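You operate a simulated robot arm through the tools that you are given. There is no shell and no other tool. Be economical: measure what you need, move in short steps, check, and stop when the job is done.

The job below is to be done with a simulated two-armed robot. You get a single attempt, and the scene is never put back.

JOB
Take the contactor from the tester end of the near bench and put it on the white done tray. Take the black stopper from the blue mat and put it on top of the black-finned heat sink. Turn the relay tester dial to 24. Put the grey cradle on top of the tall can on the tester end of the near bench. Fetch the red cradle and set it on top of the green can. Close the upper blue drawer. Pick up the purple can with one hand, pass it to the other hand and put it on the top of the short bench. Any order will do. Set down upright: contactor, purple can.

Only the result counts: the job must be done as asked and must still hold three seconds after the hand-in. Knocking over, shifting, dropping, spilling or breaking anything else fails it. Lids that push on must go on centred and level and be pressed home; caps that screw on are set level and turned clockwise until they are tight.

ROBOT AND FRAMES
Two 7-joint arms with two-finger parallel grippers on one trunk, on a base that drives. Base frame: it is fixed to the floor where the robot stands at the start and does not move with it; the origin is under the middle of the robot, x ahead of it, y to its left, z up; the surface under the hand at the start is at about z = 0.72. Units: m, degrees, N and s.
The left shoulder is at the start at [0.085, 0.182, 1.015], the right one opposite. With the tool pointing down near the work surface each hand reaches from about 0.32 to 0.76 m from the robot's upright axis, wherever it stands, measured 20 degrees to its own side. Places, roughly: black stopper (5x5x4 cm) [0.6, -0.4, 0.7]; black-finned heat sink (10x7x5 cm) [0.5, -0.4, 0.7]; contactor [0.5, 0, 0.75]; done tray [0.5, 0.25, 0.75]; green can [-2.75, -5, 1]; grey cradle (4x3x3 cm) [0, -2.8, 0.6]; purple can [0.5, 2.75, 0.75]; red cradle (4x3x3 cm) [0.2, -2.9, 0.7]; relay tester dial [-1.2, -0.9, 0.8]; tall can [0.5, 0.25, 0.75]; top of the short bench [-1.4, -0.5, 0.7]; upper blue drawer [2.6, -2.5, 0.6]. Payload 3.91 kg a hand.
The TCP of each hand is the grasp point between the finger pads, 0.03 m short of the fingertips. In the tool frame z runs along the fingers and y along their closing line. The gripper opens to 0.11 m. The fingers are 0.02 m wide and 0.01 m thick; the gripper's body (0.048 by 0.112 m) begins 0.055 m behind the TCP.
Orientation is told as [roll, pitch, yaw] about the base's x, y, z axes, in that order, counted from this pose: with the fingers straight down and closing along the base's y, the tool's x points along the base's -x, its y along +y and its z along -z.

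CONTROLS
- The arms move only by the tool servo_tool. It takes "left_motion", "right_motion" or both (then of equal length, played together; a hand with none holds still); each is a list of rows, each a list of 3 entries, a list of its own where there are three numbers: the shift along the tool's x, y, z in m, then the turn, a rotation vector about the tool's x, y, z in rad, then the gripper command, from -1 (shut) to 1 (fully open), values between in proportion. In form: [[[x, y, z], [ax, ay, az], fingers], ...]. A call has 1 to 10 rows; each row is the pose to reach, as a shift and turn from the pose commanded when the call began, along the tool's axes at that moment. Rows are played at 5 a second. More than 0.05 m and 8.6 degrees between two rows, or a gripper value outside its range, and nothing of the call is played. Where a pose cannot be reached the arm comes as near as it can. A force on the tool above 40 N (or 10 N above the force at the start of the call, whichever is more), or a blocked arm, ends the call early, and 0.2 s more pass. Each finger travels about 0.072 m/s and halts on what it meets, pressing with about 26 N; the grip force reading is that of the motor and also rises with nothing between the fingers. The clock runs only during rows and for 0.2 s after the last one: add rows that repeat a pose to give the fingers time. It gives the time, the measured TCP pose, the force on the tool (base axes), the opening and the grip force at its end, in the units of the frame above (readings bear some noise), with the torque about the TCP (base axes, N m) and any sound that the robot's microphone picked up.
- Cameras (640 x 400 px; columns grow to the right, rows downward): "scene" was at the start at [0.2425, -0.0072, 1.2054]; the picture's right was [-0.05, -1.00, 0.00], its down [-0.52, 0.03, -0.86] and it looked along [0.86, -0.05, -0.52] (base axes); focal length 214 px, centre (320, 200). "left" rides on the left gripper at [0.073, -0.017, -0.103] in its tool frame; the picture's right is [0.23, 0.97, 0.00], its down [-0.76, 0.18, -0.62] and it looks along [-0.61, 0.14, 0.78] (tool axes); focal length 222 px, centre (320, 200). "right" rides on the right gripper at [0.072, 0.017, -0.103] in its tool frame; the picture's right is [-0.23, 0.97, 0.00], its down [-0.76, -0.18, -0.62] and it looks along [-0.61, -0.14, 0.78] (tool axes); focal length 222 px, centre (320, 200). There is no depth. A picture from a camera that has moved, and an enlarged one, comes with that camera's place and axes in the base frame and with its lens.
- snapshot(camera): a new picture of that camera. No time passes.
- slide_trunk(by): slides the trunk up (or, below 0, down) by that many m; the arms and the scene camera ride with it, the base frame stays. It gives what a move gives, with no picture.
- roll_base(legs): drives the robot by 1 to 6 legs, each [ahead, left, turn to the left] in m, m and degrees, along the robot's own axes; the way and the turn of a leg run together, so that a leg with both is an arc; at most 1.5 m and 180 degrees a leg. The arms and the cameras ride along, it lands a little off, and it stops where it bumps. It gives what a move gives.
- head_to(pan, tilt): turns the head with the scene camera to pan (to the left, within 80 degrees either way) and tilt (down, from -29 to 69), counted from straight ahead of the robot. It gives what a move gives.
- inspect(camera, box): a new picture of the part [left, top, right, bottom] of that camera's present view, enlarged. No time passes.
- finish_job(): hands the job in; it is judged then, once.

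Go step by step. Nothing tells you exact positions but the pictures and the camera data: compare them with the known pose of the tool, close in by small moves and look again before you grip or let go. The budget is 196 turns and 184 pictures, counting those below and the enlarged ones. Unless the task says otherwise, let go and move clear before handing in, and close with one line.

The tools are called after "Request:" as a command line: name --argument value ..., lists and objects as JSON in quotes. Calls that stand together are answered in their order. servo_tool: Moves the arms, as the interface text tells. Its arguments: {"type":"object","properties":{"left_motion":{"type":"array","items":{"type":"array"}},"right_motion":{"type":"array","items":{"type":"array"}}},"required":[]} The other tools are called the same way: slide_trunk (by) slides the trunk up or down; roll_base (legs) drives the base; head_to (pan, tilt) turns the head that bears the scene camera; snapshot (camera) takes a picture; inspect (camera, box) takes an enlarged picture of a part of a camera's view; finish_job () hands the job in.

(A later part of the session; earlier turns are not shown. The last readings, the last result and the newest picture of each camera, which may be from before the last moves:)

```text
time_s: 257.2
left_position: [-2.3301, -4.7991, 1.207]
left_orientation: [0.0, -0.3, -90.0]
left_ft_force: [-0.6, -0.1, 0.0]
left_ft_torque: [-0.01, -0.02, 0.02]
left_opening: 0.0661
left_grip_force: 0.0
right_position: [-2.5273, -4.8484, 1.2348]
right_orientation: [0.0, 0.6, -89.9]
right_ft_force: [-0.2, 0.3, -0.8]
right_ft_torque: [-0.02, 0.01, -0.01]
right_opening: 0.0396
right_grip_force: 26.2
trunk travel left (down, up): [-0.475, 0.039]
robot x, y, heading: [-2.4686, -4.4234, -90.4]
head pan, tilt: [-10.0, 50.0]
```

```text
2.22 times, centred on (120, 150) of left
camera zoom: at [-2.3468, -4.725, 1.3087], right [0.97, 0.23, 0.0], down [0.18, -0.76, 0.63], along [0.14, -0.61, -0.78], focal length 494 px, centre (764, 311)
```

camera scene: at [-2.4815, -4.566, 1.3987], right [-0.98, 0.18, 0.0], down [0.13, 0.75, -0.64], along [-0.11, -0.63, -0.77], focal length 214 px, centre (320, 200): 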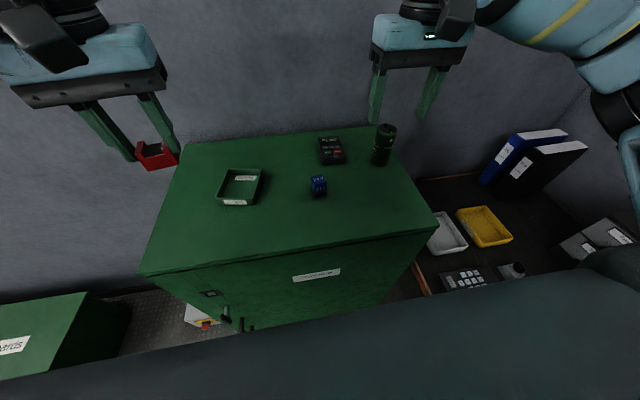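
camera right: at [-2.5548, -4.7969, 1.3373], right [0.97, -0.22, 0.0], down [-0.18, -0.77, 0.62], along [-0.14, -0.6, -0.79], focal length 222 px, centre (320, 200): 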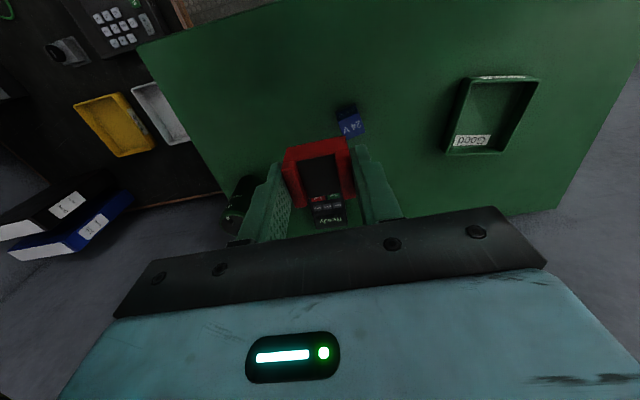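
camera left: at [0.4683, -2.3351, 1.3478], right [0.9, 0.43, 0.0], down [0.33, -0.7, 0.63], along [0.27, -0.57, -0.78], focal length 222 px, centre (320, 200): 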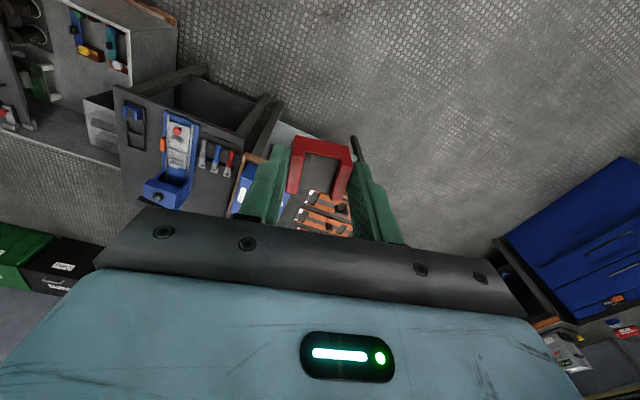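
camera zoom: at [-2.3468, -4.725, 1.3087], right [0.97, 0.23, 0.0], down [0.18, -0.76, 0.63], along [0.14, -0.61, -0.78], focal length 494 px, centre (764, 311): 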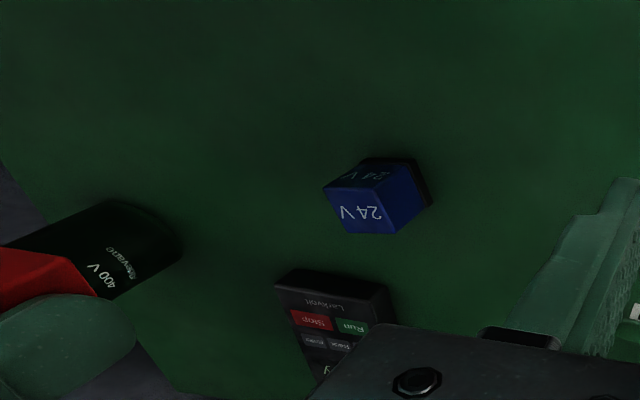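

Triangulation gives the green can centre about [-2.712,-4.975], top 1.12, terminals along y. I'll move the cradle above it.

Request:
servo_tool --right_motion '[[[-0.025, -0.037, 0], [0, 0, 0], -1], [[-0.05, -0.074, 0], [0, 0, 0], -1], [[-0.075, -0.11, 0], [0, 0, 0], -1], [[-0.1, -0.147, 0], [0, 0, 0], -1], [[-0.1256, -0.184, 0], [0, 0, 0], -1], [[-0.1256, -0.184, 0.025], [0, 0, 0], -1], [[-0.1256, -0.184, 0.04], [0, 0, 0], -1], [[-0.1256, -0.184, 0.04], [0, 0, 0], -1]]'

Request:
inspect --camera "scene" --box '[350, 90, 430, 180]'

Request:
inspect --camera "right" --box '[220, 80, 420, 220]'

```text
time_s: 259.0
left_position: [-2.329, -4.7987, 1.2054]
left_orientation: [0.0, -0.4, -90.0]
left_ft_force: [-0.8, 0.4, 0.1]
left_ft_torque: [0.0, 0.02, 0.0]
left_opening: 0.0662
left_grip_force: 0.2
right_position: [-2.712, -4.9748, 1.1926]
right_orientation: [0.0, 0.5, -89.8]
right_ft_force: [0.0, 0.0, -1.7]
right_ft_torque: [-0.01, -0.03, 0.0]
right_opening: 0.0399
right_grip_force: 25.3
trunk travel left (down, up): [-0.475, 0.039]
robot x, y, heading: [-2.4675, -4.4283, -90.0]
head pan, tilt: [-10.0, 50.0]
```

```text
4.44 times, centred on (390, 135) of scene
camera zoom: at [-2.4815, -4.5655, 1.3988], right [-0.98, 0.18, 0.0], down [0.13, 0.75, -0.64], along [-0.11, -0.63, -0.77], focal length 953 px, centre (9, 489)
```

zoom: 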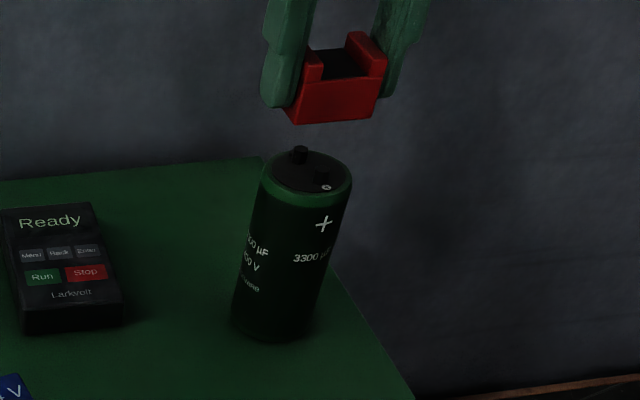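

```text
2.86 times, centred on (320, 150) of right
camera zoom: at [-2.6945, -4.9035, 1.2962], right [0.97, -0.23, 0.0], down [-0.18, -0.77, 0.62], along [-0.14, -0.6, -0.79], focal length 635 px, centre (320, 343)
```

zoom: 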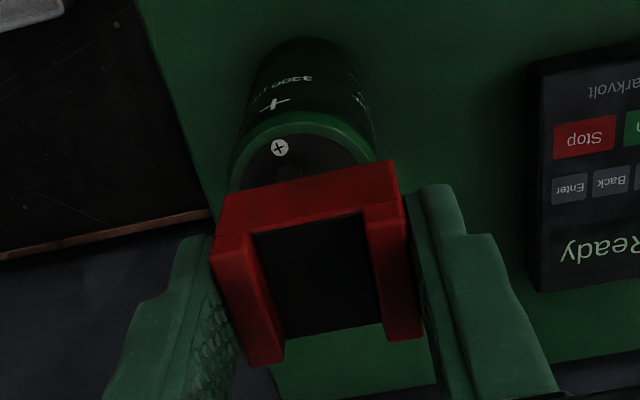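

The views disagree by a few mm; the best estimate is can centre ≈[-2.717,-4.984]. I'll shift there and lower slightly so parallax shrinks, then compare again.

Request:
servo_tool --right_motion '[[[-0.008, -0.005, 0.004], [0, 0, 0], -1], [[-0.008, -0.005, 0.01], [0, 0, 0], -1], [[-0.008, -0.005, 0.01], [0, 0, 0], -1]]'

Request:
inspect --camera "scene" --box '[365, 100, 415, 160]'

Request:
inspect --camera "right" --box '[270, 100, 370, 190]'

```text
time_s: 259.8
left_position: [-2.3291, -4.7981, 1.2046]
left_orientation: [0.0, -0.4, -90.1]
left_ft_force: [-0.4, 0.7, -1.0]
left_ft_torque: [0.02, -0.01, 0.02]
left_opening: 0.066
left_grip_force: 0.0
right_position: [-2.7165, -4.9842, 1.1811]
right_orientation: [0.0, 0.5, -89.8]
right_ft_force: [0.2, 0.3, -2.2]
right_ft_torque: [-0.02, -0.01, 0.01]
right_opening: 0.0395
right_grip_force: 25.9
trunk travel left (down, up): [-0.475, 0.039]
robot x, y, heading: [-2.4714, -4.4237, -89.9]
head pan, tilt: [-10.0, 50.0]
```

```text
6.67 times, centred on (390, 130) of scene
camera zoom: at [-2.4816, -4.5655, 1.3987], right [-0.98, 0.18, 0.0], down [0.13, 0.75, -0.64], along [-0.11, -0.63, -0.77], focal length 1430 px, centre (-147, 667)
```

zoom: 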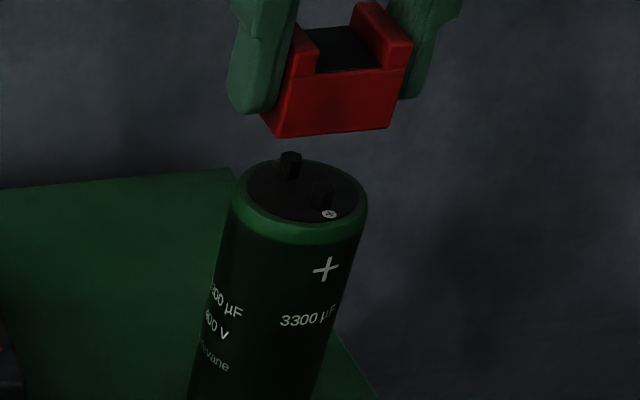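

```text
4.44 times, centred on (320, 145) of right
camera zoom: at [-2.6987, -4.9117, 1.2851], right [0.97, -0.22, 0.0], down [-0.18, -0.77, 0.62], along [-0.14, -0.6, -0.79], focal length 987 px, centre (320, 444)
```

zoom: 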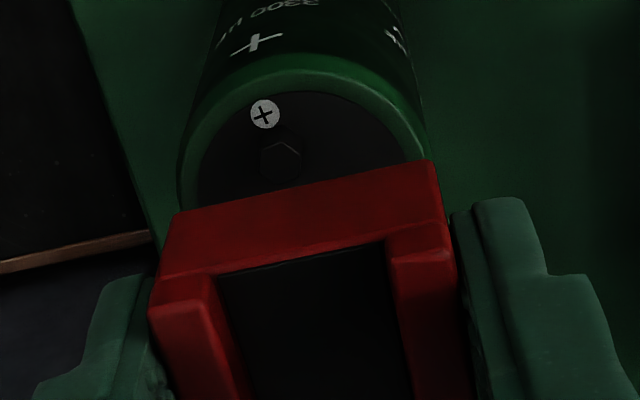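

Correcting for a small camera bias, the terminals are at y≈-4.970 and -4.991, x≈-2.715. I'll nudge 5 mm back and lower gently.

Request:
servo_tool --right_motion '[[[0.005, 0.001, 0.002], [0, 0, 0], -1], [[0.005, 0.001, 0.004], [0, 0, 0], -1], [[0.005, 0.001, 0.005], [0, 0, 0], -1], [[0.005, 0.001, 0.006], [0, 0, 0], -1], [[0.005, 0.001, 0.007], [0, 0, 0], -1], [[0.005, 0.001, 0.007], [0, 0, 0], -1]]'

```text
time_s: 261.2
left_position: [-2.3289, -4.7989, 1.2049]
left_orientation: [0.1, -0.4, -90.1]
left_ft_force: [0.2, 0.0, 0.6]
left_ft_torque: [-0.02, -0.03, -0.01]
left_opening: 0.066
left_grip_force: 0.2
right_position: [-2.7155, -4.9773, 1.1742]
right_orientation: [-0.1, 0.5, -89.8]
right_ft_force: [-0.7, 0.4, -2.0]
right_ft_torque: [-0.01, -0.02, -0.02]
right_opening: 0.0398
right_grip_force: 25.8
trunk travel left (down, up): [-0.475, 0.039]
robot x, y, heading: [-2.4646, -4.4264, -90.4]
head pan, tilt: [-10.0, 50.0]
```

Request:
servo_tool --right_motion '[[[0, 0, 0.001], [0, 0, 0], -1], [[0, 0, 0.002], [0, 0, 0], -1], [[0, 0, 0.003], [0, 0, 0], -1], [[0, 0, 0.004], [0, 0, 0], -1], [[0, 0, 0.004], [0, 0, 0], -1]]'

Request:
inspect --camera "scene" --box '[365, 100, 415, 160]'

```text
time_s: 262.4
left_position: [-2.3279, -4.7984, 1.207]
left_orientation: [0.1, -0.3, -90.1]
left_ft_force: [1.1, -1.0, -0.4]
left_ft_torque: [-0.01, 0.03, -0.02]
left_opening: 0.0659
left_grip_force: 0.0
right_position: [-2.7149, -4.9767, 1.1711]
right_orientation: [-0.1, 0.5, -89.8]
right_ft_force: [0.6, 0.3, -2.5]
right_ft_torque: [-0.02, -0.01, 0.0]
right_opening: 0.0396
right_grip_force: 26.0
trunk travel left (down, up): [-0.475, 0.039]
robot x, y, heading: [-2.465, -4.4243, -90.0]
head pan, tilt: [-10.0, 50.0]
```

```text
6.67 times, centred on (390, 130) of scene
camera zoom: at [-2.4816, -4.5656, 1.3987], right [-0.98, 0.18, 0.0], down [0.13, 0.75, -0.64], along [-0.11, -0.63, -0.77], focal length 1430 px, centre (-147, 667)
```

zoom: 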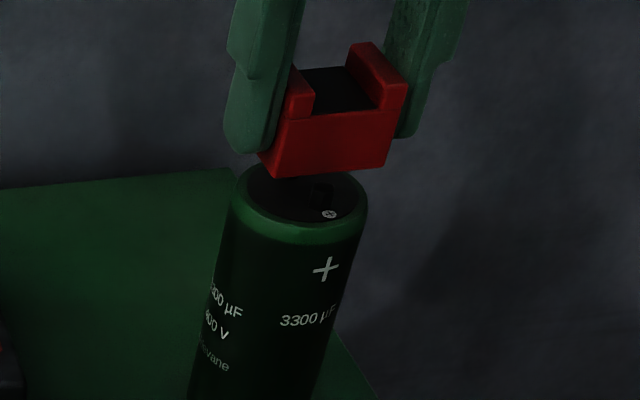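

The front edge should come 4 mm nearer to me so both terminals are covered. I'll adjust and continue lowering.

Request:
servo_tool --right_motion '[[[0.004, 0, 0.0], [0, 0, 0], -1], [[0.004, 0, 0.001], [0, 0, 0], -1], [[0.004, 0, 0.002], [0, 0, 0], -1], [[0.004, 0, 0.003], [0, 0, 0], -1], [[0.004, 0, 0.004], [0, 0, 0], -1], [[0.004, 0, 0.004], [0, 0, 0], -1]]'

Request:
inspect --camera "scene" --box '[365, 100, 415, 160]'

```text
time_s: 263.8
left_position: [-2.3286, -4.7996, 1.2062]
left_orientation: [0.0, -0.3, -90.1]
left_ft_force: [-0.1, 0.6, 0.6]
left_ft_torque: [0.01, 0.01, 0.04]
left_opening: 0.066
left_grip_force: 0.1
right_position: [-2.7162, -4.9737, 1.166]
right_orientation: [-0.1, 0.6, -89.8]
right_ft_force: [0.7, -0.1, -2.5]
right_ft_torque: [0.01, 0.01, 0.04]
right_opening: 0.0399
right_grip_force: 25.8
trunk travel left (down, up): [-0.475, 0.039]
robot x, y, heading: [-2.4673, -4.4225, -90.0]
head pan, tilt: [-10.0, 50.0]
```

```text
6.67 times, centred on (390, 130) of scene
camera zoom: at [-2.4816, -4.5655, 1.3987], right [-0.98, 0.18, 0.0], down [0.13, 0.75, -0.64], along [-0.11, -0.63, -0.77], focal length 1430 px, centre (-147, 667)
```

zoom: 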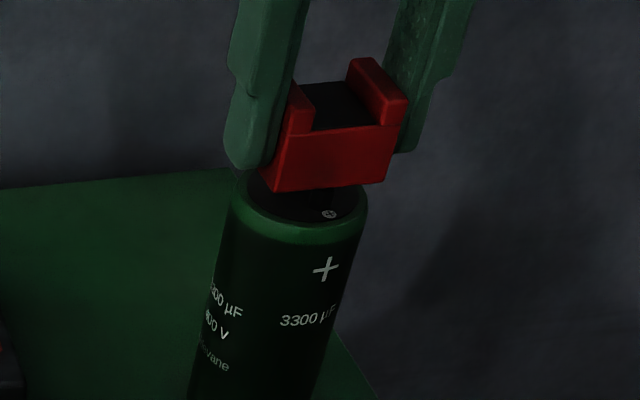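

Request:
servo_tool --right_motion '[[[0, 0, 0.001], [0, 0, 0], -1], [[0, 0, 0.002], [0, 0, 0], -1], [[0, 0, 0.003], [0, 0, 0], -1], [[0, 0, 0.004], [0, 0, 0], -1], [[0, 0, 0.004], [0, 0, 0], -1]]'

Request:
inspect --camera "scene" --box '[365, 100, 415, 160]'

```text
time_s: 265.0
left_position: [-2.3293, -4.7995, 1.2061]
left_orientation: [0.0, -0.3, -90.1]
left_ft_force: [0.2, 0.3, 0.3]
left_ft_torque: [0.0, -0.01, -0.02]
left_opening: 0.0659
left_grip_force: 0.0
right_position: [-2.7141, -4.9732, 1.1627]
right_orientation: [0.0, 0.6, -89.9]
right_ft_force: [-0.3, -0.4, -1.6]
right_ft_torque: [0.0, 0.01, 0.01]
right_opening: 0.0398
right_grip_force: 25.9
trunk travel left (down, up): [-0.475, 0.039]
robot x, y, heading: [-2.4659, -4.4275, -90.1]
head pan, tilt: [-10.0, 50.0]
```

```text
6.67 times, centred on (390, 130) of scene
camera zoom: at [-2.4816, -4.5656, 1.3987], right [-0.98, 0.18, 0.0], down [0.13, 0.75, -0.64], along [-0.11, -0.63, -0.77], focal length 1430 px, centre (-147, 667)
```

zoom: 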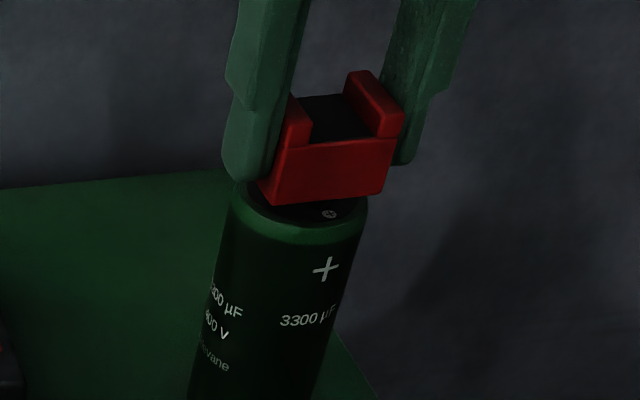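

Request:
servo_tool --right_motion '[[[-0.001, 0, 0.001], [0, 0, 0], -1], [[-0.002, 0, 0.002], [0, 0, 0], -1], [[-0.002, 0, 0.003], [0, 0, 0], -1], [[-0.002, 0, 0.004], [0, 0, 0], -1], [[-0.002, 0, 0.004], [0, 0, 0], -1]]'

```text
time_s: 266.2
left_position: [-2.3295, -4.7981, 1.2059]
left_orientation: [0.0, -0.2, -90.1]
left_ft_force: [0.0, 0.1, 0.3]
left_ft_torque: [0.02, 0.01, -0.02]
left_opening: 0.0661
left_grip_force: 0.1
right_position: [-2.7159, -4.9768, 1.1577]
right_orientation: [0.0, 0.4, -89.9]
right_ft_force: [-0.8, 0.2, 1.1]
right_ft_torque: [0.01, 0.02, 0.0]
right_opening: 0.0399
right_grip_force: 25.8
trunk travel left (down, up): [-0.475, 0.039]
robot x, y, heading: [-2.4707, -4.4267, -90.3]
head pan, tilt: [-10.0, 50.0]
```

Request:
servo_tool --right_motion '[[[0, 0, 0.001], [0, 0, 0], -1], [[0, 0, 0.001], [0, 0, 0], -1]]'

Request:
inspect --camera "scene" --box '[365, 100, 415, 160]'

Request:
inspect --camera "right" --box '[270, 100, 370, 190]'

```text
time_s: 266.8
left_position: [-2.329, -4.7988, 1.2065]
left_orientation: [0.0, -0.4, -90.2]
left_ft_force: [0.0, -0.2, -1.0]
left_ft_torque: [-0.03, 0.02, -0.02]
left_opening: 0.0661
left_grip_force: 0.0
right_position: [-2.7163, -4.9762, 1.1575]
right_orientation: [0.1, 0.3, -89.8]
right_ft_force: [-1.1, -2.3, 9.2]
right_ft_torque: [-0.12, 0.12, 0.01]
right_opening: 0.0398
right_grip_force: 25.7
trunk travel left (down, up): [-0.475, 0.039]
robot x, y, heading: [-2.4679, -4.4283, -89.8]
head pan, tilt: [-10.0, 50.0]
```

```text
6.67 times, centred on (390, 130) of scene
camera zoom: at [-2.4813, -4.5649, 1.399], right [-0.98, 0.18, 0.0], down [0.13, 0.75, -0.64], along [-0.11, -0.63, -0.77], focal length 1430 px, centre (-147, 667)
```

zoom: 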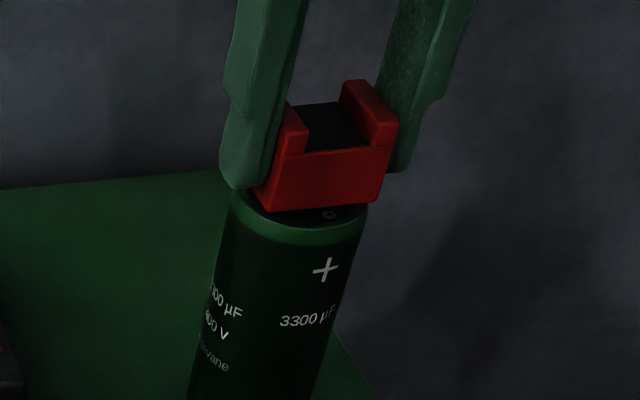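

```text
4.44 times, centred on (320, 145) of right
camera zoom: at [-2.6981, -4.9036, 1.2623], right [0.97, -0.23, 0.0], down [-0.18, -0.77, 0.62], along [-0.14, -0.6, -0.79], focal length 987 px, centre (320, 444)
```

zoom: 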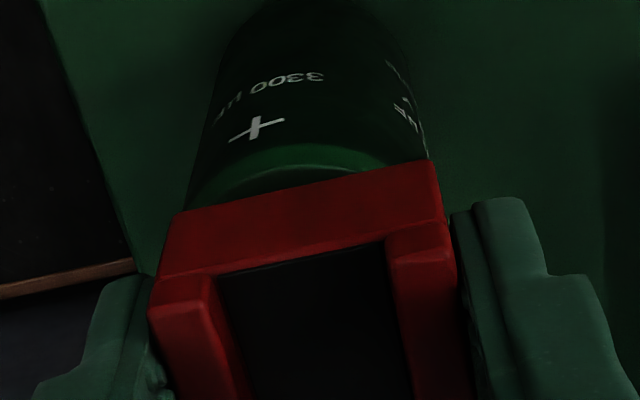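

The cradle is centred over the terminals with about 10 N of contact. I'll relieve slightly and release.

Request:
servo_tool --right_motion '[[[0, 0, -0.001], [0, 0, 0], -1], [[0, 0, -0.001], [0, 0, 0], -0.2], [[0, 0, -0.001], [0, 0, 0], 0.1], [[0, 0, -0.001], [0, 0, 0], 0.1], [[0, 0, -0.001], [0, 0, 0], 0.1], [[0, 0, -0.025], [0, 0, 0], 0.1], [[0, 0, -0.06], [0, 0, 0], 0.1]]'

Request:
inspect --camera "scene" --box '[365, 100, 415, 160]'

```text
time_s: 268.4
left_position: [-2.3287, -4.7972, 1.2065]
left_orientation: [0.1, -0.4, -90.0]
left_ft_force: [0.7, -0.5, -0.8]
left_ft_torque: [0.01, -0.02, -0.01]
left_opening: 0.066
left_grip_force: 0.0
right_position: [-2.7137, -4.974, 1.2175]
right_orientation: [-0.1, 0.5, -89.8]
right_ft_force: [-0.3, 0.5, 0.4]
right_ft_torque: [0.01, 0.04, -0.03]
right_opening: 0.0605
right_grip_force: 0.1
trunk travel left (down, up): [-0.475, 0.039]
robot x, y, heading: [-2.4709, -4.428, -90.0]
head pan, tilt: [-10.0, 50.0]
```

```text
6.67 times, centred on (390, 130) of scene
camera zoom: at [-2.481, -4.5645, 1.3989], right [-0.98, 0.18, 0.0], down [0.13, 0.75, -0.64], along [-0.11, -0.63, -0.77], focal length 1430 px, centre (-147, 667)
```

zoom: 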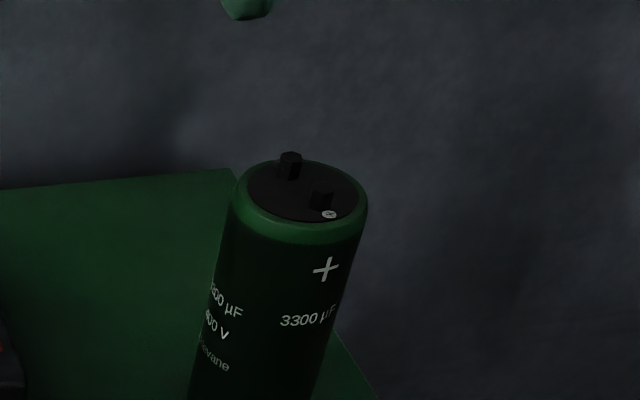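

The cradle isn't on the can. I need to see whether it fell or stuck to the hand.

Request:
snapshot --camera "right"

Request:
snapshot --camera "scene"

```text
57 pictures are left
camera right: at [-2.6957, -4.9029, 1.3219], right [0.97, -0.23, 0.0], down [-0.17, -0.77, 0.62], along [-0.14, -0.6, -0.79], focal length 222 px, centre (320, 200)
```

right: 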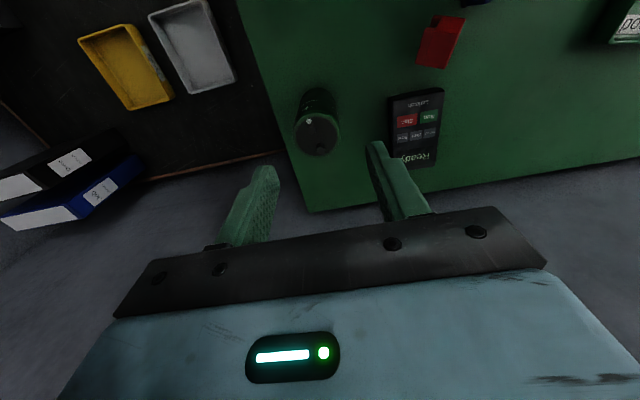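

```text
56 pictures are left
camera scene: at [-2.481, -4.5645, 1.3989], right [-0.98, 0.18, 0.0], down [0.13, 0.75, -0.64], along [-0.11, -0.63, -0.77], focal length 214 px, centre (320, 200)
```

scene: 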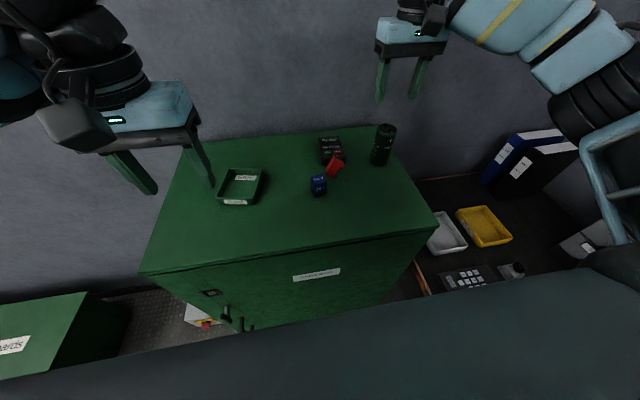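

The cradle slipped off onto the cabinet top (nothing else moved). The hand is now above the can with a clear view, so I'll measure the can accurately with this camera, then recover the cradle.

Request:
inspect --camera "right" --box '[270, 80, 370, 170]'

Request:
inspect --camera "right" --box '[380, 0, 500, 100]'

Request:
inspect --camera "scene" --box '[300, 120, 400, 210]'

```text
4.44 times, centred on (320, 125) of right
camera zoom: at [-2.6957, -4.9029, 1.3219], right [0.97, -0.23, 0.0], down [-0.17, -0.77, 0.62], along [-0.14, -0.6, -0.79], focal length 987 px, centre (320, 533)
```

zoom: 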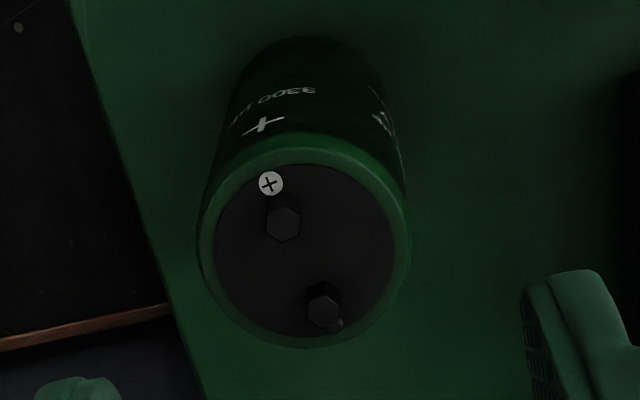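

```text
4.00 times, centred on (440, 50) of right
camera zoom: at [-2.6957, -4.9029, 1.3219], right [0.97, -0.23, 0.0], down [-0.17, -0.77, 0.62], along [-0.14, -0.6, -0.79], focal length 888 px, centre (-160, 800)
```

zoom: 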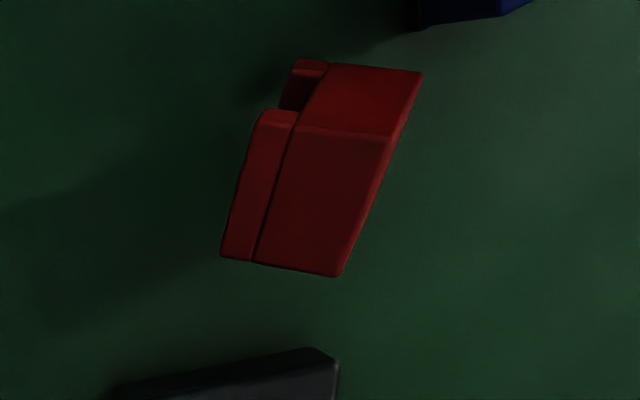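

```text
4.44 times, centred on (350, 165) of scene
camera zoom: at [-2.481, -4.5645, 1.3989], right [-0.98, 0.18, 0.0], down [0.13, 0.75, -0.64], along [-0.11, -0.63, -0.77], focal length 953 px, centre (187, 356)
```

zoom: 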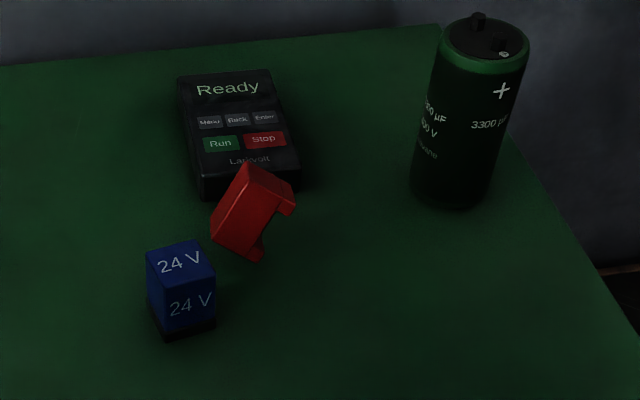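

The can centre is now well measured: [-2.7195,-4.987], terminals ~12° off y. The cradle lies by the keypad; I'll look at it from the left hand camera.

Request:
inspect --camera "left" --box '[60, 110, 200, 220]'

```text
3.64 times, centred on (130, 165) of left
camera zoom: at [-2.346, -4.7248, 1.3088], right [0.97, 0.23, 0.0], down [0.18, -0.76, 0.63], along [0.14, -0.61, -0.78], focal length 808 px, centre (1011, 327)
```

zoom: 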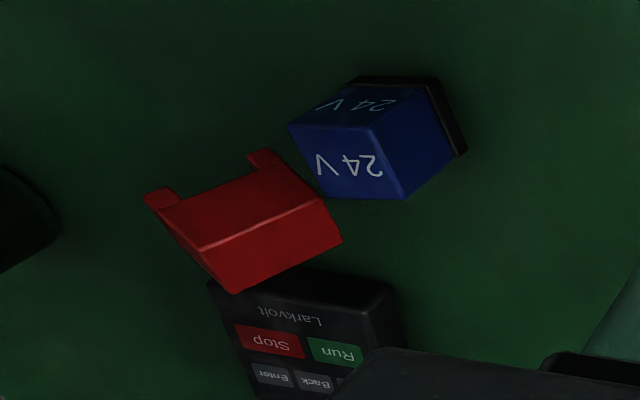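

The cradle seems tilted, leaning on the keypad. I'll move the right hand above it for a top view.

Request:
servo_tool --right_motion '[[[0, 0, -0.03], [0, 0, 0], 0.3], [[0, 0.03, -0.06], [0, 0, 0], 0.3], [[0, 0.07, -0.06], [0, 0, 0], 0.3], [[0, 0.11, -0.06], [0, 0, 0], 0.3], [[0, 0.13, -0.06], [0, 0, 0], 0.3]]'

Request:
inspect --camera "right" --box '[260, 70, 400, 180]'

```text
time_s: 269.6
left_position: [-2.3284, -4.8, 1.2061]
left_orientation: [0.1, -0.3, -90.0]
left_ft_force: [0.4, -0.1, -0.1]
left_ft_torque: [0.0, -0.01, -0.02]
left_opening: 0.0661
left_grip_force: 0.1
right_position: [-2.5831, -4.975, 1.2783]
right_orientation: [-0.1, 0.4, -89.9]
right_ft_force: [0.0, 0.7, -0.6]
right_ft_torque: [0.01, 0.0, 0.01]
right_opening: 0.0716
right_grip_force: 0.0
trunk travel left (down, up): [-0.475, 0.039]
robot x, y, heading: [-2.4708, -4.4293, -89.9]
head pan, tilt: [-10.0, 50.0]
```

```text
3.64 times, centred on (330, 125) of right
camera zoom: at [-2.5654, -4.9035, 1.382], right [0.97, -0.22, 0.0], down [-0.18, -0.77, 0.62], along [-0.14, -0.6, -0.79], focal length 808 px, centre (284, 473)
```

zoom: 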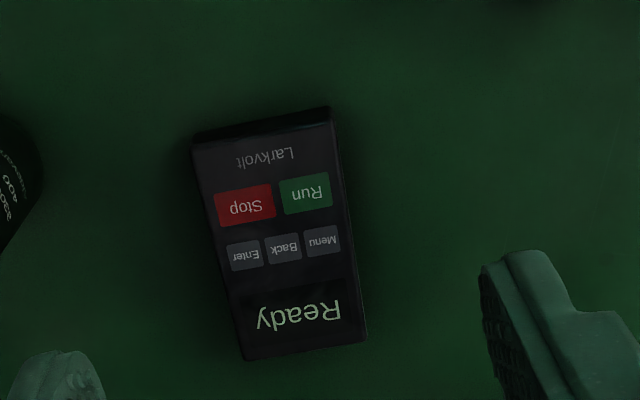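

Request:
servo_tool --right_motion '[[[0.03, 0.0, 0], [0, 0, 0], 0.3], [[0.065, 0.005, 0.0], [0, 0, 0], 0.3]]'

Request:
inspect --camera "right" --box '[250, 50, 390, 180]'

```text
time_s: 270.2
left_position: [-2.3293, -4.7994, 1.2061]
left_orientation: [0.0, -0.3, -90.1]
left_ft_force: [-0.4, -0.3, -1.1]
left_ft_torque: [0.02, 0.01, 0.0]
left_opening: 0.0659
left_grip_force: 0.2
right_position: [-2.5805, -4.9099, 1.2783]
right_orientation: [0.0, 0.4, -90.0]
right_ft_force: [0.7, 0.4, 0.0]
right_ft_torque: [-0.01, 0.06, -0.03]
right_opening: 0.0717
right_grip_force: 0.0
trunk travel left (down, up): [-0.475, 0.039]
robot x, y, heading: [-2.4684, -4.4256, -89.9]
head pan, tilt: [-10.0, 50.0]
```

```text
3.08 times, centred on (320, 115) of right
camera zoom: at [-2.563, -4.8379, 1.3815], right [0.97, -0.23, 0.0], down [-0.18, -0.77, 0.62], along [-0.14, -0.6, -0.79], focal length 684 px, centre (320, 462)
```

zoom: 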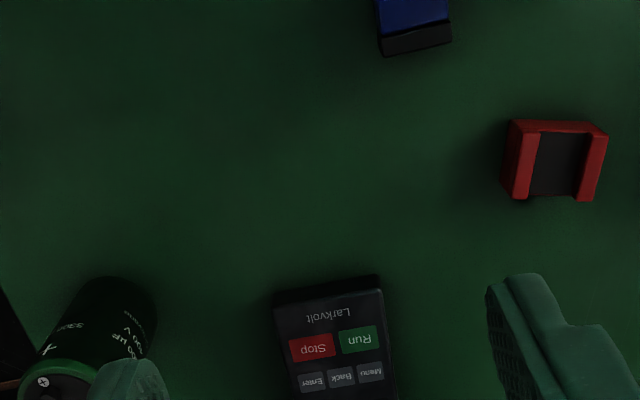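

The earlier shots caught it mid-fall; the cradle is now upright further right. I must check whether it hit the blue block.

Request:
inspect --camera "scene" --box '[200, 110, 420, 260]'

```text
2.67 times, centred on (310, 185) of scene
camera zoom: at [-2.4815, -4.5647, 1.3988], right [-0.98, 0.18, 0.0], down [0.13, 0.75, -0.64], along [-0.11, -0.63, -0.77], focal length 572 px, centre (347, 240)
```

zoom: 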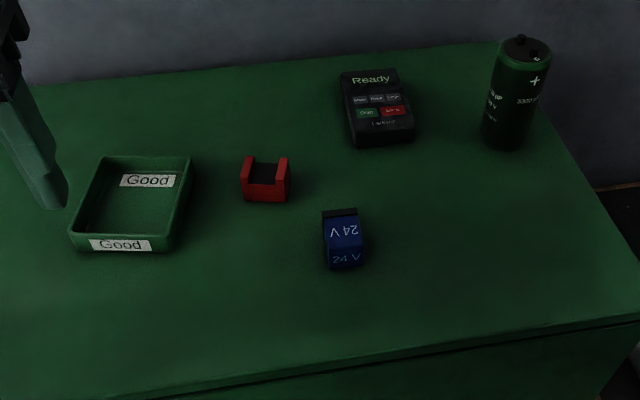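

The blue relay block was knocked over by the fall and now lies on its front. I'll restore it: back up, tilt the right hand forward about 60°, grip it, and swing it upright at its original spot around [-2.54,-4.905].

Request:
roll_base --legs '[[-0.2, 0, 0]]'

Request:
servo_tool --right_motion '[[[-0.01, 0.006, 0.02], [0, -0.13, 0], 0.27], [[-0.02, 0.012, 0.04], [0, -0.26, 0], 0.27], [[-0.03, 0.018, 0.06], [0, -0.39, 0], 0.27], [[-0.04, 0.024, 0.08], [0, -0.52, 0], 0.27], [[-0.05, 0.031, 0.1], [0, -0.65, 0], 0.27], [[-0.06, 0.037, 0.12], [0, -0.78, 0], 0.27], [[-0.065, 0.043, 0.14], [0, -0.91, 0], 0.27], [[-0.07, 0.049, 0.158], [0, -1.03, 0], 0.27]]'

Request:
snapshot --camera "right"

```text
time_s: 271.8
left_position: [-2.33, -4.5987, 1.2047]
left_orientation: [0.0, -0.4, -90.1]
left_ft_force: [-0.1, 0.5, 0.4]
left_ft_torque: [-0.07, 0.0, 0.01]
left_opening: 0.0659
left_grip_force: 0.1
right_position: [-2.5806, -4.7105, 1.2769]
right_orientation: [-0.1, 0.6, -90.0]
right_ft_force: [0.2, 1.6, -0.2]
right_ft_torque: [-0.01, -0.02, 0.0]
right_opening: 0.0716
right_grip_force: 0.0
trunk travel left (down, up): [-0.475, 0.039]
robot x, y, heading: [-2.4696, -4.2236, -90.4]
head pan, tilt: [-10.0, 50.0]
```

```text
time_s: 273.6
left_position: [-2.3298, -4.5989, 1.2056]
left_orientation: [0.0, -0.4, -90.2]
left_ft_force: [0.0, -0.2, 0.4]
left_ft_torque: [0.0, 0.0, -0.01]
left_opening: 0.0659
left_grip_force: 0.1
right_position: [-2.5321, -4.7787, 1.1171]
right_orientation: [0.1, -58.5, -90.0]
right_ft_force: [-0.6, -0.5, 1.1]
right_ft_torque: [-0.01, -0.01, -0.03]
right_opening: 0.0696
right_grip_force: 0.1
trunk travel left (down, up): [-0.475, 0.039]
robot x, y, heading: [-2.4721, -4.2269, -90.2]
head pan, tilt: [-10.0, 50.0]
```

```text
48 pictures are left
camera right: at [-2.5145, -4.653, 1.1098], right [0.97, -0.12, 0.19], down [-0.18, 0.13, 0.97], along [-0.14, -0.98, 0.11], focal length 222 px, centre (320, 200)
```

right: 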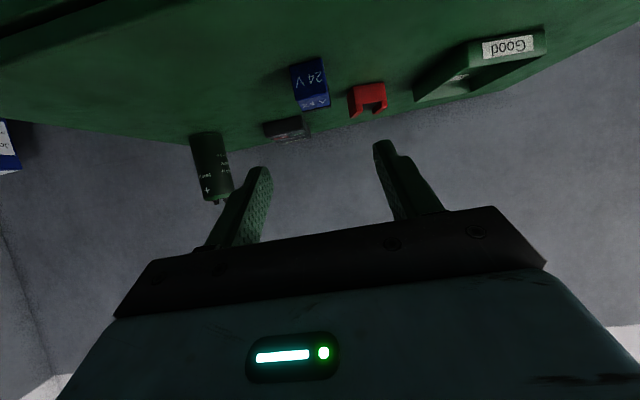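

The tilt is good. I'll advance the fingers around the lying block and close.

Request:
servo_tool --right_motion '[[[0.008, -0.001, 0.03], [0, 0, 0], 0.27], [[0.016, -0.001, 0.06], [0, 0, 0], 0.27], [[0.024, -0.001, 0.088], [0, 0, 0], 0.27], [[0.0306, -0.001, 0.109], [0, 0, 0], 0.27], [[0.0306, -0.001, 0.109], [0, 0, 0], 0.27], [[0.0306, -0.001, 0.109], [0, 0, 0], -1], [[0.0306, -0.001, 0.109], [0, 0, 0], -1], [[0.0306, -0.001, 0.109], [0, 0, 0], -1], [[0.0306, -0.001, 0.109], [0, 0, 0], -1]]'

Request:
inspect --camera "scene" --box '[230, 50, 430, 190]'

```text
time_s: 275.6
left_position: [-2.3284, -4.5961, 1.2064]
left_orientation: [-0.1, -0.5, -90.3]
left_ft_force: [0.6, -0.6, -0.1]
left_ft_torque: [0.01, -0.01, 0.0]
left_opening: 0.0662
left_grip_force: 0.1
right_position: [-2.5355, -4.8552, 1.0391]
right_orientation: [0.1, -59.1, -90.2]
right_ft_force: [-4.0, 3.1, 28.1]
right_ft_torque: [-0.55, 0.19, -0.23]
right_opening: 0.0294
right_grip_force: 25.9
trunk travel left (down, up): [-0.475, 0.039]
robot x, y, heading: [-2.4666, -4.2281, -90.1]
head pan, tilt: [-10.0, 50.0]
```

```text
2.86 times, centred on (330, 120) of scene
camera zoom: at [-2.4816, -4.3617, 1.3993], right [-0.98, 0.18, 0.0], down [0.14, 0.75, -0.64], along [-0.11, -0.63, -0.76], focal length 613 px, centre (291, 429)
```

zoom: 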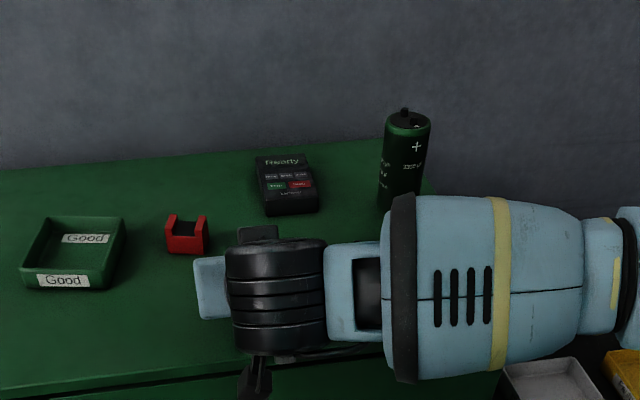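

The block is gripped. I'll lift it, step the base forward, and rotate the hand about 90° to bring it upright.

Request:
servo_tool --right_motion '[[[-0.034, 0, -0.021], [0, 0, 0], -1], [[-0.068, 0, -0.042], [0, 0, 0], -1], [[-0.102, 0, -0.063], [0, 0, 0], -1]]'

Request:
roll_base --legs '[[0.2, 0, 0]]'

Request:
servo_tool --right_motion '[[[0.007, 0, -0.011], [0, 0.148, 0], -1], [[0.014, 0, -0.022], [0, 0.296, 0], -1], [[0.02, 0, -0.033], [0, 0.444, 0], -1], [[0.027, 0, -0.044], [0, 0.592, 0], -1], [[0.034, 0, -0.055], [0, 0.74, 0], -1], [[0.041, 0, -0.066], [0, 0.888, 0], -1], [[0.048, 0, -0.078], [0, 1.036, 0], -1], [[0.055, 0, -0.09], [0, 1.184, 0], -1], [[0.062, 0, -0.1], [0, 1.332, 0], -1], [[0.068, 0, -0.111], [0, 1.48, 0], -1]]'

Request:
inspect --camera "scene" --box '[200, 70, 420, 230]'

```text
time_s: 276.4
left_position: [-2.3281, -4.5993, 1.2059]
left_orientation: [0.0, -0.3, -90.2]
left_ft_force: [-0.1, -0.8, -0.4]
left_ft_torque: [0.01, 0.03, 0.01]
left_opening: 0.0661
left_grip_force: 0.1
right_position: [-2.5336, -4.8568, 1.153]
right_orientation: [-0.1, -58.4, -89.9]
right_ft_force: [-0.1, 1.3, -0.5]
right_ft_torque: [0.02, 0.01, -0.01]
right_opening: 0.0292
right_grip_force: 25.5
trunk travel left (down, up): [-0.475, 0.039]
robot x, y, heading: [-2.4675, -4.223, -90.3]
head pan, tilt: [-10.0, 50.0]
```

```text
time_s: 278.0
left_position: [-2.333, -4.7937, 1.2059]
left_orientation: [0.0, -0.2, -90.4]
left_ft_force: [0.6, -0.5, 0.4]
left_ft_torque: [0.02, -0.01, 0.0]
left_opening: 0.0663
left_grip_force: 0.0
right_position: [-2.5371, -5.0502, 1.1525]
right_orientation: [-0.1, -58.6, -90.1]
right_ft_force: [0.3, 0.6, -0.3]
right_ft_torque: [0.02, -0.02, -0.03]
right_opening: 0.0294
right_grip_force: 25.8
trunk travel left (down, up): [-0.475, 0.039]
robot x, y, heading: [-2.4674, -4.4205, -90.3]
head pan, tilt: [-10.0, 50.0]
```

```text
time_s: 280.2
left_position: [-2.3314, -4.7932, 1.2056]
left_orientation: [-0.1, -0.3, -90.5]
left_ft_force: [0.1, 0.7, -0.3]
left_ft_torque: [-0.02, 0.0, 0.01]
left_opening: 0.0658
left_grip_force: 0.2
right_position: [-2.5361, -4.9204, 1.1539]
right_orientation: [-0.1, 26.4, -90.2]
right_ft_force: [0.2, -1.0, -0.1]
right_ft_torque: [0.0, -0.03, -0.01]
right_opening: 0.0293
right_grip_force: 26.2
trunk travel left (down, up): [-0.475, 0.039]
robot x, y, heading: [-2.4686, -4.4181, -90.3]
head pan, tilt: [-10.0, 50.0]
```

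```text
2.50 times, centred on (310, 150) of scene
camera zoom: at [-2.4827, -4.5595, 1.3988], right [-0.98, 0.18, 0.0], down [0.14, 0.75, -0.64], along [-0.12, -0.63, -0.77], focal length 536 px, centre (345, 325)
```

zoom: 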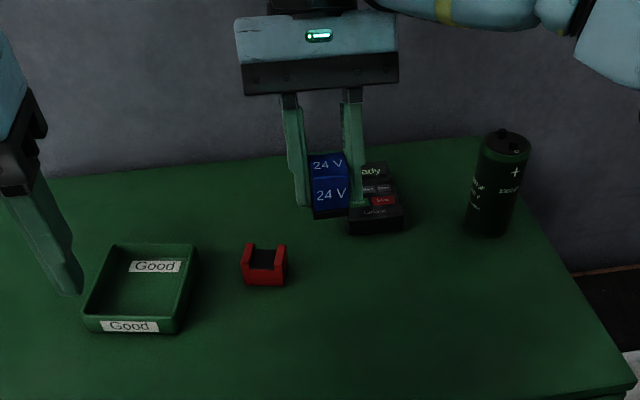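

The block is upright in the hand. I'll finish the last 5° of rotation, add its original slight yaw, and lower it at its original place.

Request:
servo_tool --right_motion '[[[0, 0, 0], [0, 0.09, 0], -1], [[0, 0, 0], [0, 0.09, 0], -1]]'

Request:
servo_tool --right_motion '[[[-0.015, -0.002, 0.026], [0.026, 0, -0.043], -1], [[-0.03, -0.004, 0.051], [0.052, 0, -0.087], -1], [[-0.042, -0.006, 0.072], [0.078, 0, -0.13], -1], [[-0.051, -0.008, 0.087], [0.1, 0, -0.17], -1], [[-0.053, -0.008, 0.09], [0.1, 0, -0.17], -1]]'

Request:
inspect --camera "scene" --box '[230, 110, 430, 250]'

```text
time_s: 280.8
left_position: [-2.3324, -4.7935, 1.2059]
left_orientation: [0.0, -0.3, -90.4]
left_ft_force: [-1.1, -0.2, 0.8]
left_ft_torque: [0.0, -0.01, -0.01]
left_opening: 0.0659
left_grip_force: 0.0
right_position: [-2.5368, -4.9207, 1.1538]
right_orientation: [0.0, 31.6, -90.3]
right_ft_force: [-0.9, 0.7, -0.5]
right_ft_torque: [0.0, -0.01, 0.02]
right_opening: 0.0293
right_grip_force: 25.8
trunk travel left (down, up): [-0.475, 0.039]
robot x, y, heading: [-2.4699, -4.4196, -90.3]
head pan, tilt: [-10.0, 50.0]
```

```text
time_s: 282.0
left_position: [-2.3323, -4.793, 1.206]
left_orientation: [0.1, -0.3, -90.5]
left_ft_force: [-0.7, -0.6, -0.1]
left_ft_torque: [0.0, 0.01, 0.04]
left_opening: 0.0659
left_grip_force: 0.1
right_position: [-2.5465, -4.9211, 1.0501]
right_orientation: [0.2, 31.4, -78.8]
right_ft_force: [1.0, 0.1, -0.3]
right_ft_torque: [-0.03, 0.0, 0.06]
right_opening: 0.0295
right_grip_force: 26.4
trunk travel left (down, up): [-0.475, 0.039]
robot x, y, heading: [-2.4669, -4.4185, -90.2]
head pan, tilt: [-10.0, 50.0]
```

```text
2.86 times, centred on (330, 180) of scene
camera zoom: at [-2.4829, -4.5596, 1.3988], right [-0.98, 0.18, 0.0], down [0.14, 0.75, -0.64], along [-0.12, -0.63, -0.77], focal length 613 px, centre (291, 257)
```

zoom: 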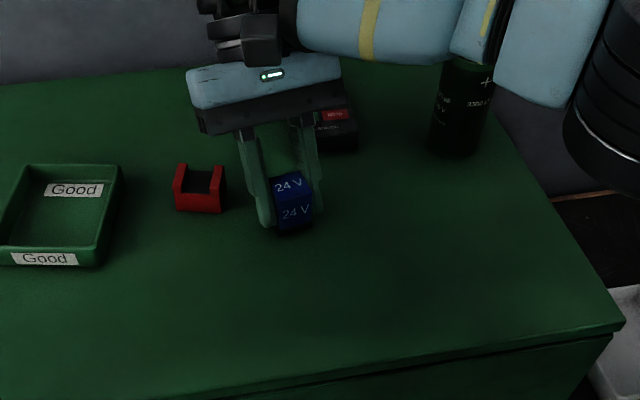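

The pose nearly matches the original picture; I'll shift 5 mm in +x and lower until contact.

Request:
servo_tool --right_motion '[[[-0.003, 0.0049, 0.004], [0, 0, 0], -1], [[-0.006, 0.0049, 0.008], [0, 0, 0], -1], [[-0.0065, 0.0049, 0.0089], [0, 0, 0], -1], [[-0.007, 0.0049, 0.0098], [0, 0, 0], -1], [[-0.0075, 0.0049, 0.0106], [0, 0, 0], -1], [[-0.0075, 0.0049, 0.0106], [0, 0, 0], -1]]'

```text
time_s: 282.6
left_position: [-2.3317, -4.7928, 1.2053]
left_orientation: [0.1, -0.4, -90.5]
left_ft_force: [-0.2, 0.2, 0.1]
left_ft_torque: [-0.01, 0.01, -0.04]
left_opening: 0.066
left_grip_force: 0.0
right_position: [-2.5415, -4.9192, 1.0463]
right_orientation: [0.1, 31.4, -78.8]
right_ft_force: [-5.1, 5.2, 19.5]
right_ft_torque: [0.14, 0.29, 0.06]
right_opening: 0.0291
right_grip_force: 25.6
trunk travel left (down, up): [-0.475, 0.039]
robot x, y, heading: [-2.4722, -4.4224, -90.6]
head pan, tilt: [-10.0, 50.0]
stopped in row 3 (right hand): the force on the tool passed its limit at 42 N (the readings are from after the stop); the commanded pose is now the measured one
```

Request:
servo_tool --right_motion '[[[0.0005, 0, -0.0009], [0, 0, 0], -1], [[0.0005, 0, -0.0009], [0, 0, 0], -0.3], [[0.0005, 0, -0.0009], [0, 0, 0], 0.1], [[0.0005, 0, -0.0009], [0, 0, 0], 0.1], [[0.0005, 0, -0.03], [0, 0, 0], 0.1], [[0.0005, 0, -0.07], [0, 0, 0], 0.1], [[0.0005, 0, -0.11], [0, 0, 0], 0.1], [[0.0005, 0, -0.13], [0, 0, 0], 0.1]]'

Request:
inspect --camera "scene" --box '[230, 110, 430, 250]'

```text
time_s: 284.4
left_position: [-2.3334, -4.7946, 1.2053]
left_orientation: [0.0, -0.3, -90.4]
left_ft_force: [-0.8, 0.8, -0.1]
left_ft_torque: [-0.03, 0.01, 0.02]
left_opening: 0.0661
left_grip_force: 0.0
right_position: [-2.5382, -4.9566, 1.1325]
right_orientation: [0.0, 31.2, -78.9]
right_ft_force: [0.3, -0.6, 0.2]
right_ft_torque: [0.04, 0.0, 0.01]
right_opening: 0.0603
right_grip_force: 0.1
right hand out of reach, approached as far as the arm can: row 7, 8
trunk travel left (down, up): [-0.475, 0.039]
robot x, y, heading: [-2.4695, -4.4226, -90.4]
head pan, tilt: [-10.0, 50.0]
```

```text
2.86 times, centred on (330, 180) of scene
camera zoom: at [-2.4837, -4.5607, 1.3985], right [-0.98, 0.18, 0.0], down [0.14, 0.75, -0.64], along [-0.12, -0.63, -0.77], focal length 613 px, centre (291, 257)
```

zoom: 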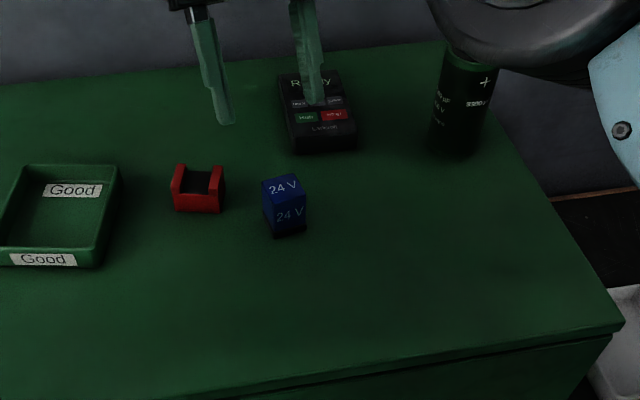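

The block stands again within a few mm of where it was. Next I'll straighten the right hand and hover over the red cradle (yaw about -17°).

Request:
servo_tool --right_motion '[[[0.013, 0.009, -0.01], [0, -0.136, 0], 0.2], [[0.026, 0.018, -0.02], [0, -0.272, 0], 0.2], [[0.039, 0.027, -0.03], [0, -0.408, 0], 0.2], [[0.051, 0.035, -0.039], [0, -0.545, 0], 0.2], [[0.051, 0.035, -0.039], [0, -0.545, 0], 0.2]]'

Request:
servo_tool --right_motion '[[[0, 0, 0], [0, 0, 0.125], 0.3], [[0, 0, 0], [0, 0, 0.25], 0.3], [[0, 0, 0], [0, 0, 0.375], 0.3], [[0, 0, 0], [0, 0, 0.5], 0.3]]'

```text
time_s: 285.6
left_position: [-2.3319, -4.7937, 1.2057]
left_orientation: [0.0, -0.2, -90.5]
left_ft_force: [0.1, 1.2, 0.7]
left_ft_torque: [0.03, -0.01, 0.0]
left_opening: 0.0662
left_grip_force: 0.0
right_position: [-2.5071, -4.926, 1.1909]
right_orientation: [0.1, 0.0, -78.9]
right_ft_force: [0.5, -0.7, -0.5]
right_ft_torque: [-0.01, 0.0, -0.01]
right_opening: 0.0661
right_grip_force: 0.0
trunk travel left (down, up): [-0.475, 0.039]
robot x, y, heading: [-2.4714, -4.4186, -90.2]
head pan, tilt: [-10.0, 50.0]
```

```text
time_s: 286.6
left_position: [-2.3334, -4.7943, 1.2052]
left_orientation: [0.1, -0.3, -90.4]
left_ft_force: [0.0, 0.1, 0.7]
left_ft_torque: [-0.02, -0.02, 0.02]
left_opening: 0.0658
left_grip_force: 0.1
right_position: [-2.506, -4.9251, 1.1931]
right_orientation: [0.0, 0.2, -107.9]
right_ft_force: [-0.7, 0.0, 0.4]
right_ft_torque: [0.0, 0.0, 0.01]
right_opening: 0.0715
right_grip_force: 0.1
trunk travel left (down, up): [-0.475, 0.039]
robot x, y, heading: [-2.4719, -4.4196, -90.5]
head pan, tilt: [-10.0, 50.0]
```

Request:
servo_tool --right_motion '[[[-0.008, 0.021, 0.02], [0, 0, 0], 0.3], [[-0.0156, 0.043, 0.05], [0, 0, 0], 0.3], [[-0.0156, 0.043, 0.06], [0, 0, 0], 0.3]]'

Request:
inspect --camera "right" --box '[220, 60, 420, 200]'

```text
time_s: 287.4
left_position: [-2.3335, -4.7934, 1.2057]
left_orientation: [0.1, -0.4, -90.5]
left_ft_force: [-0.2, -0.1, -0.5]
left_ft_torque: [-0.02, 0.01, -0.05]
left_opening: 0.0663
left_grip_force: 0.0
right_position: [-2.4688, -4.9514, 1.1326]
right_orientation: [0.0, 0.2, -107.5]
right_ft_force: [1.0, 0.3, 0.5]
right_ft_torque: [0.0, -0.05, 0.03]
right_opening: 0.0714
right_grip_force: 0.1
trunk travel left (down, up): [-0.475, 0.039]
robot x, y, heading: [-2.4684, -4.4216, -90.5]
head pan, tilt: [-10.0, 50.0]
```

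```text
2.86 times, centred on (320, 130) of right
camera zoom: at [-2.4306, -4.8884, 1.2362], right [0.86, -0.51, 0.0], down [-0.4, -0.67, 0.62], along [-0.32, -0.53, -0.78], focal length 635 px, centre (320, 400)
```

zoom: 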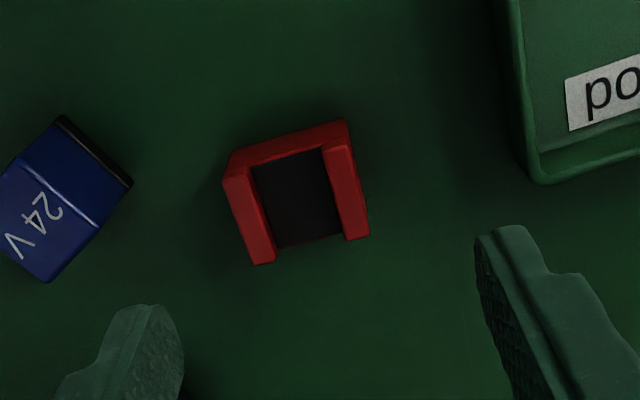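

Request:
servo_tool --right_motion '[[[-0.0037, -0.0083, 0.0], [0, 0, 0], 0.02], [[-0.0037, -0.0083, 0.03], [0, 0, 0], 0.02], [[-0.0037, -0.0083, 0.06], [0, 0, 0], 0.02], [[-0.0037, -0.0083, 0.082], [0, 0, 0], 0.02], [[-0.0037, -0.0083, 0.082], [0, 0, 0], -1], [[-0.0037, -0.0083, 0.082], [0, 0, 0], -1], [[-0.0037, -0.0083, 0.082], [0, 0, 0], -1]]'

Request:
inspect --camera "right" --box '[220, 80, 420, 220]'

```text
time_s: 289.0
left_position: [-2.3334, -4.7936, 1.2065]
left_orientation: [0.1, -0.3, -90.5]
left_ft_force: [-0.7, 0.1, 0.3]
left_ft_torque: [-0.04, -0.01, -0.01]
left_opening: 0.0659
left_grip_force: 0.0
right_position: [-2.4776, -4.9538, 1.0492]
right_orientation: [0.0, 0.2, -107.6]
right_ft_force: [-0.3, 0.8, 0.4]
right_ft_torque: [-0.04, -0.01, 0.0]
right_opening: 0.0395
right_grip_force: 25.8
trunk travel left (down, up): [-0.475, 0.039]
robot x, y, heading: [-2.4676, -4.4201, -90.5]
head pan, tilt: [-10.0, 50.0]
```

```text
2.86 times, centred on (320, 150) of right
camera zoom: at [-2.4385, -4.8902, 1.1529], right [0.86, -0.51, 0.0], down [-0.4, -0.67, 0.62], along [-0.32, -0.53, -0.78], focal length 635 px, centre (320, 343)
```

zoom: 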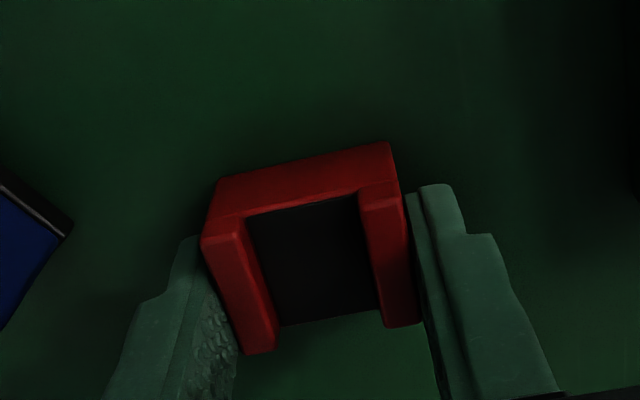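

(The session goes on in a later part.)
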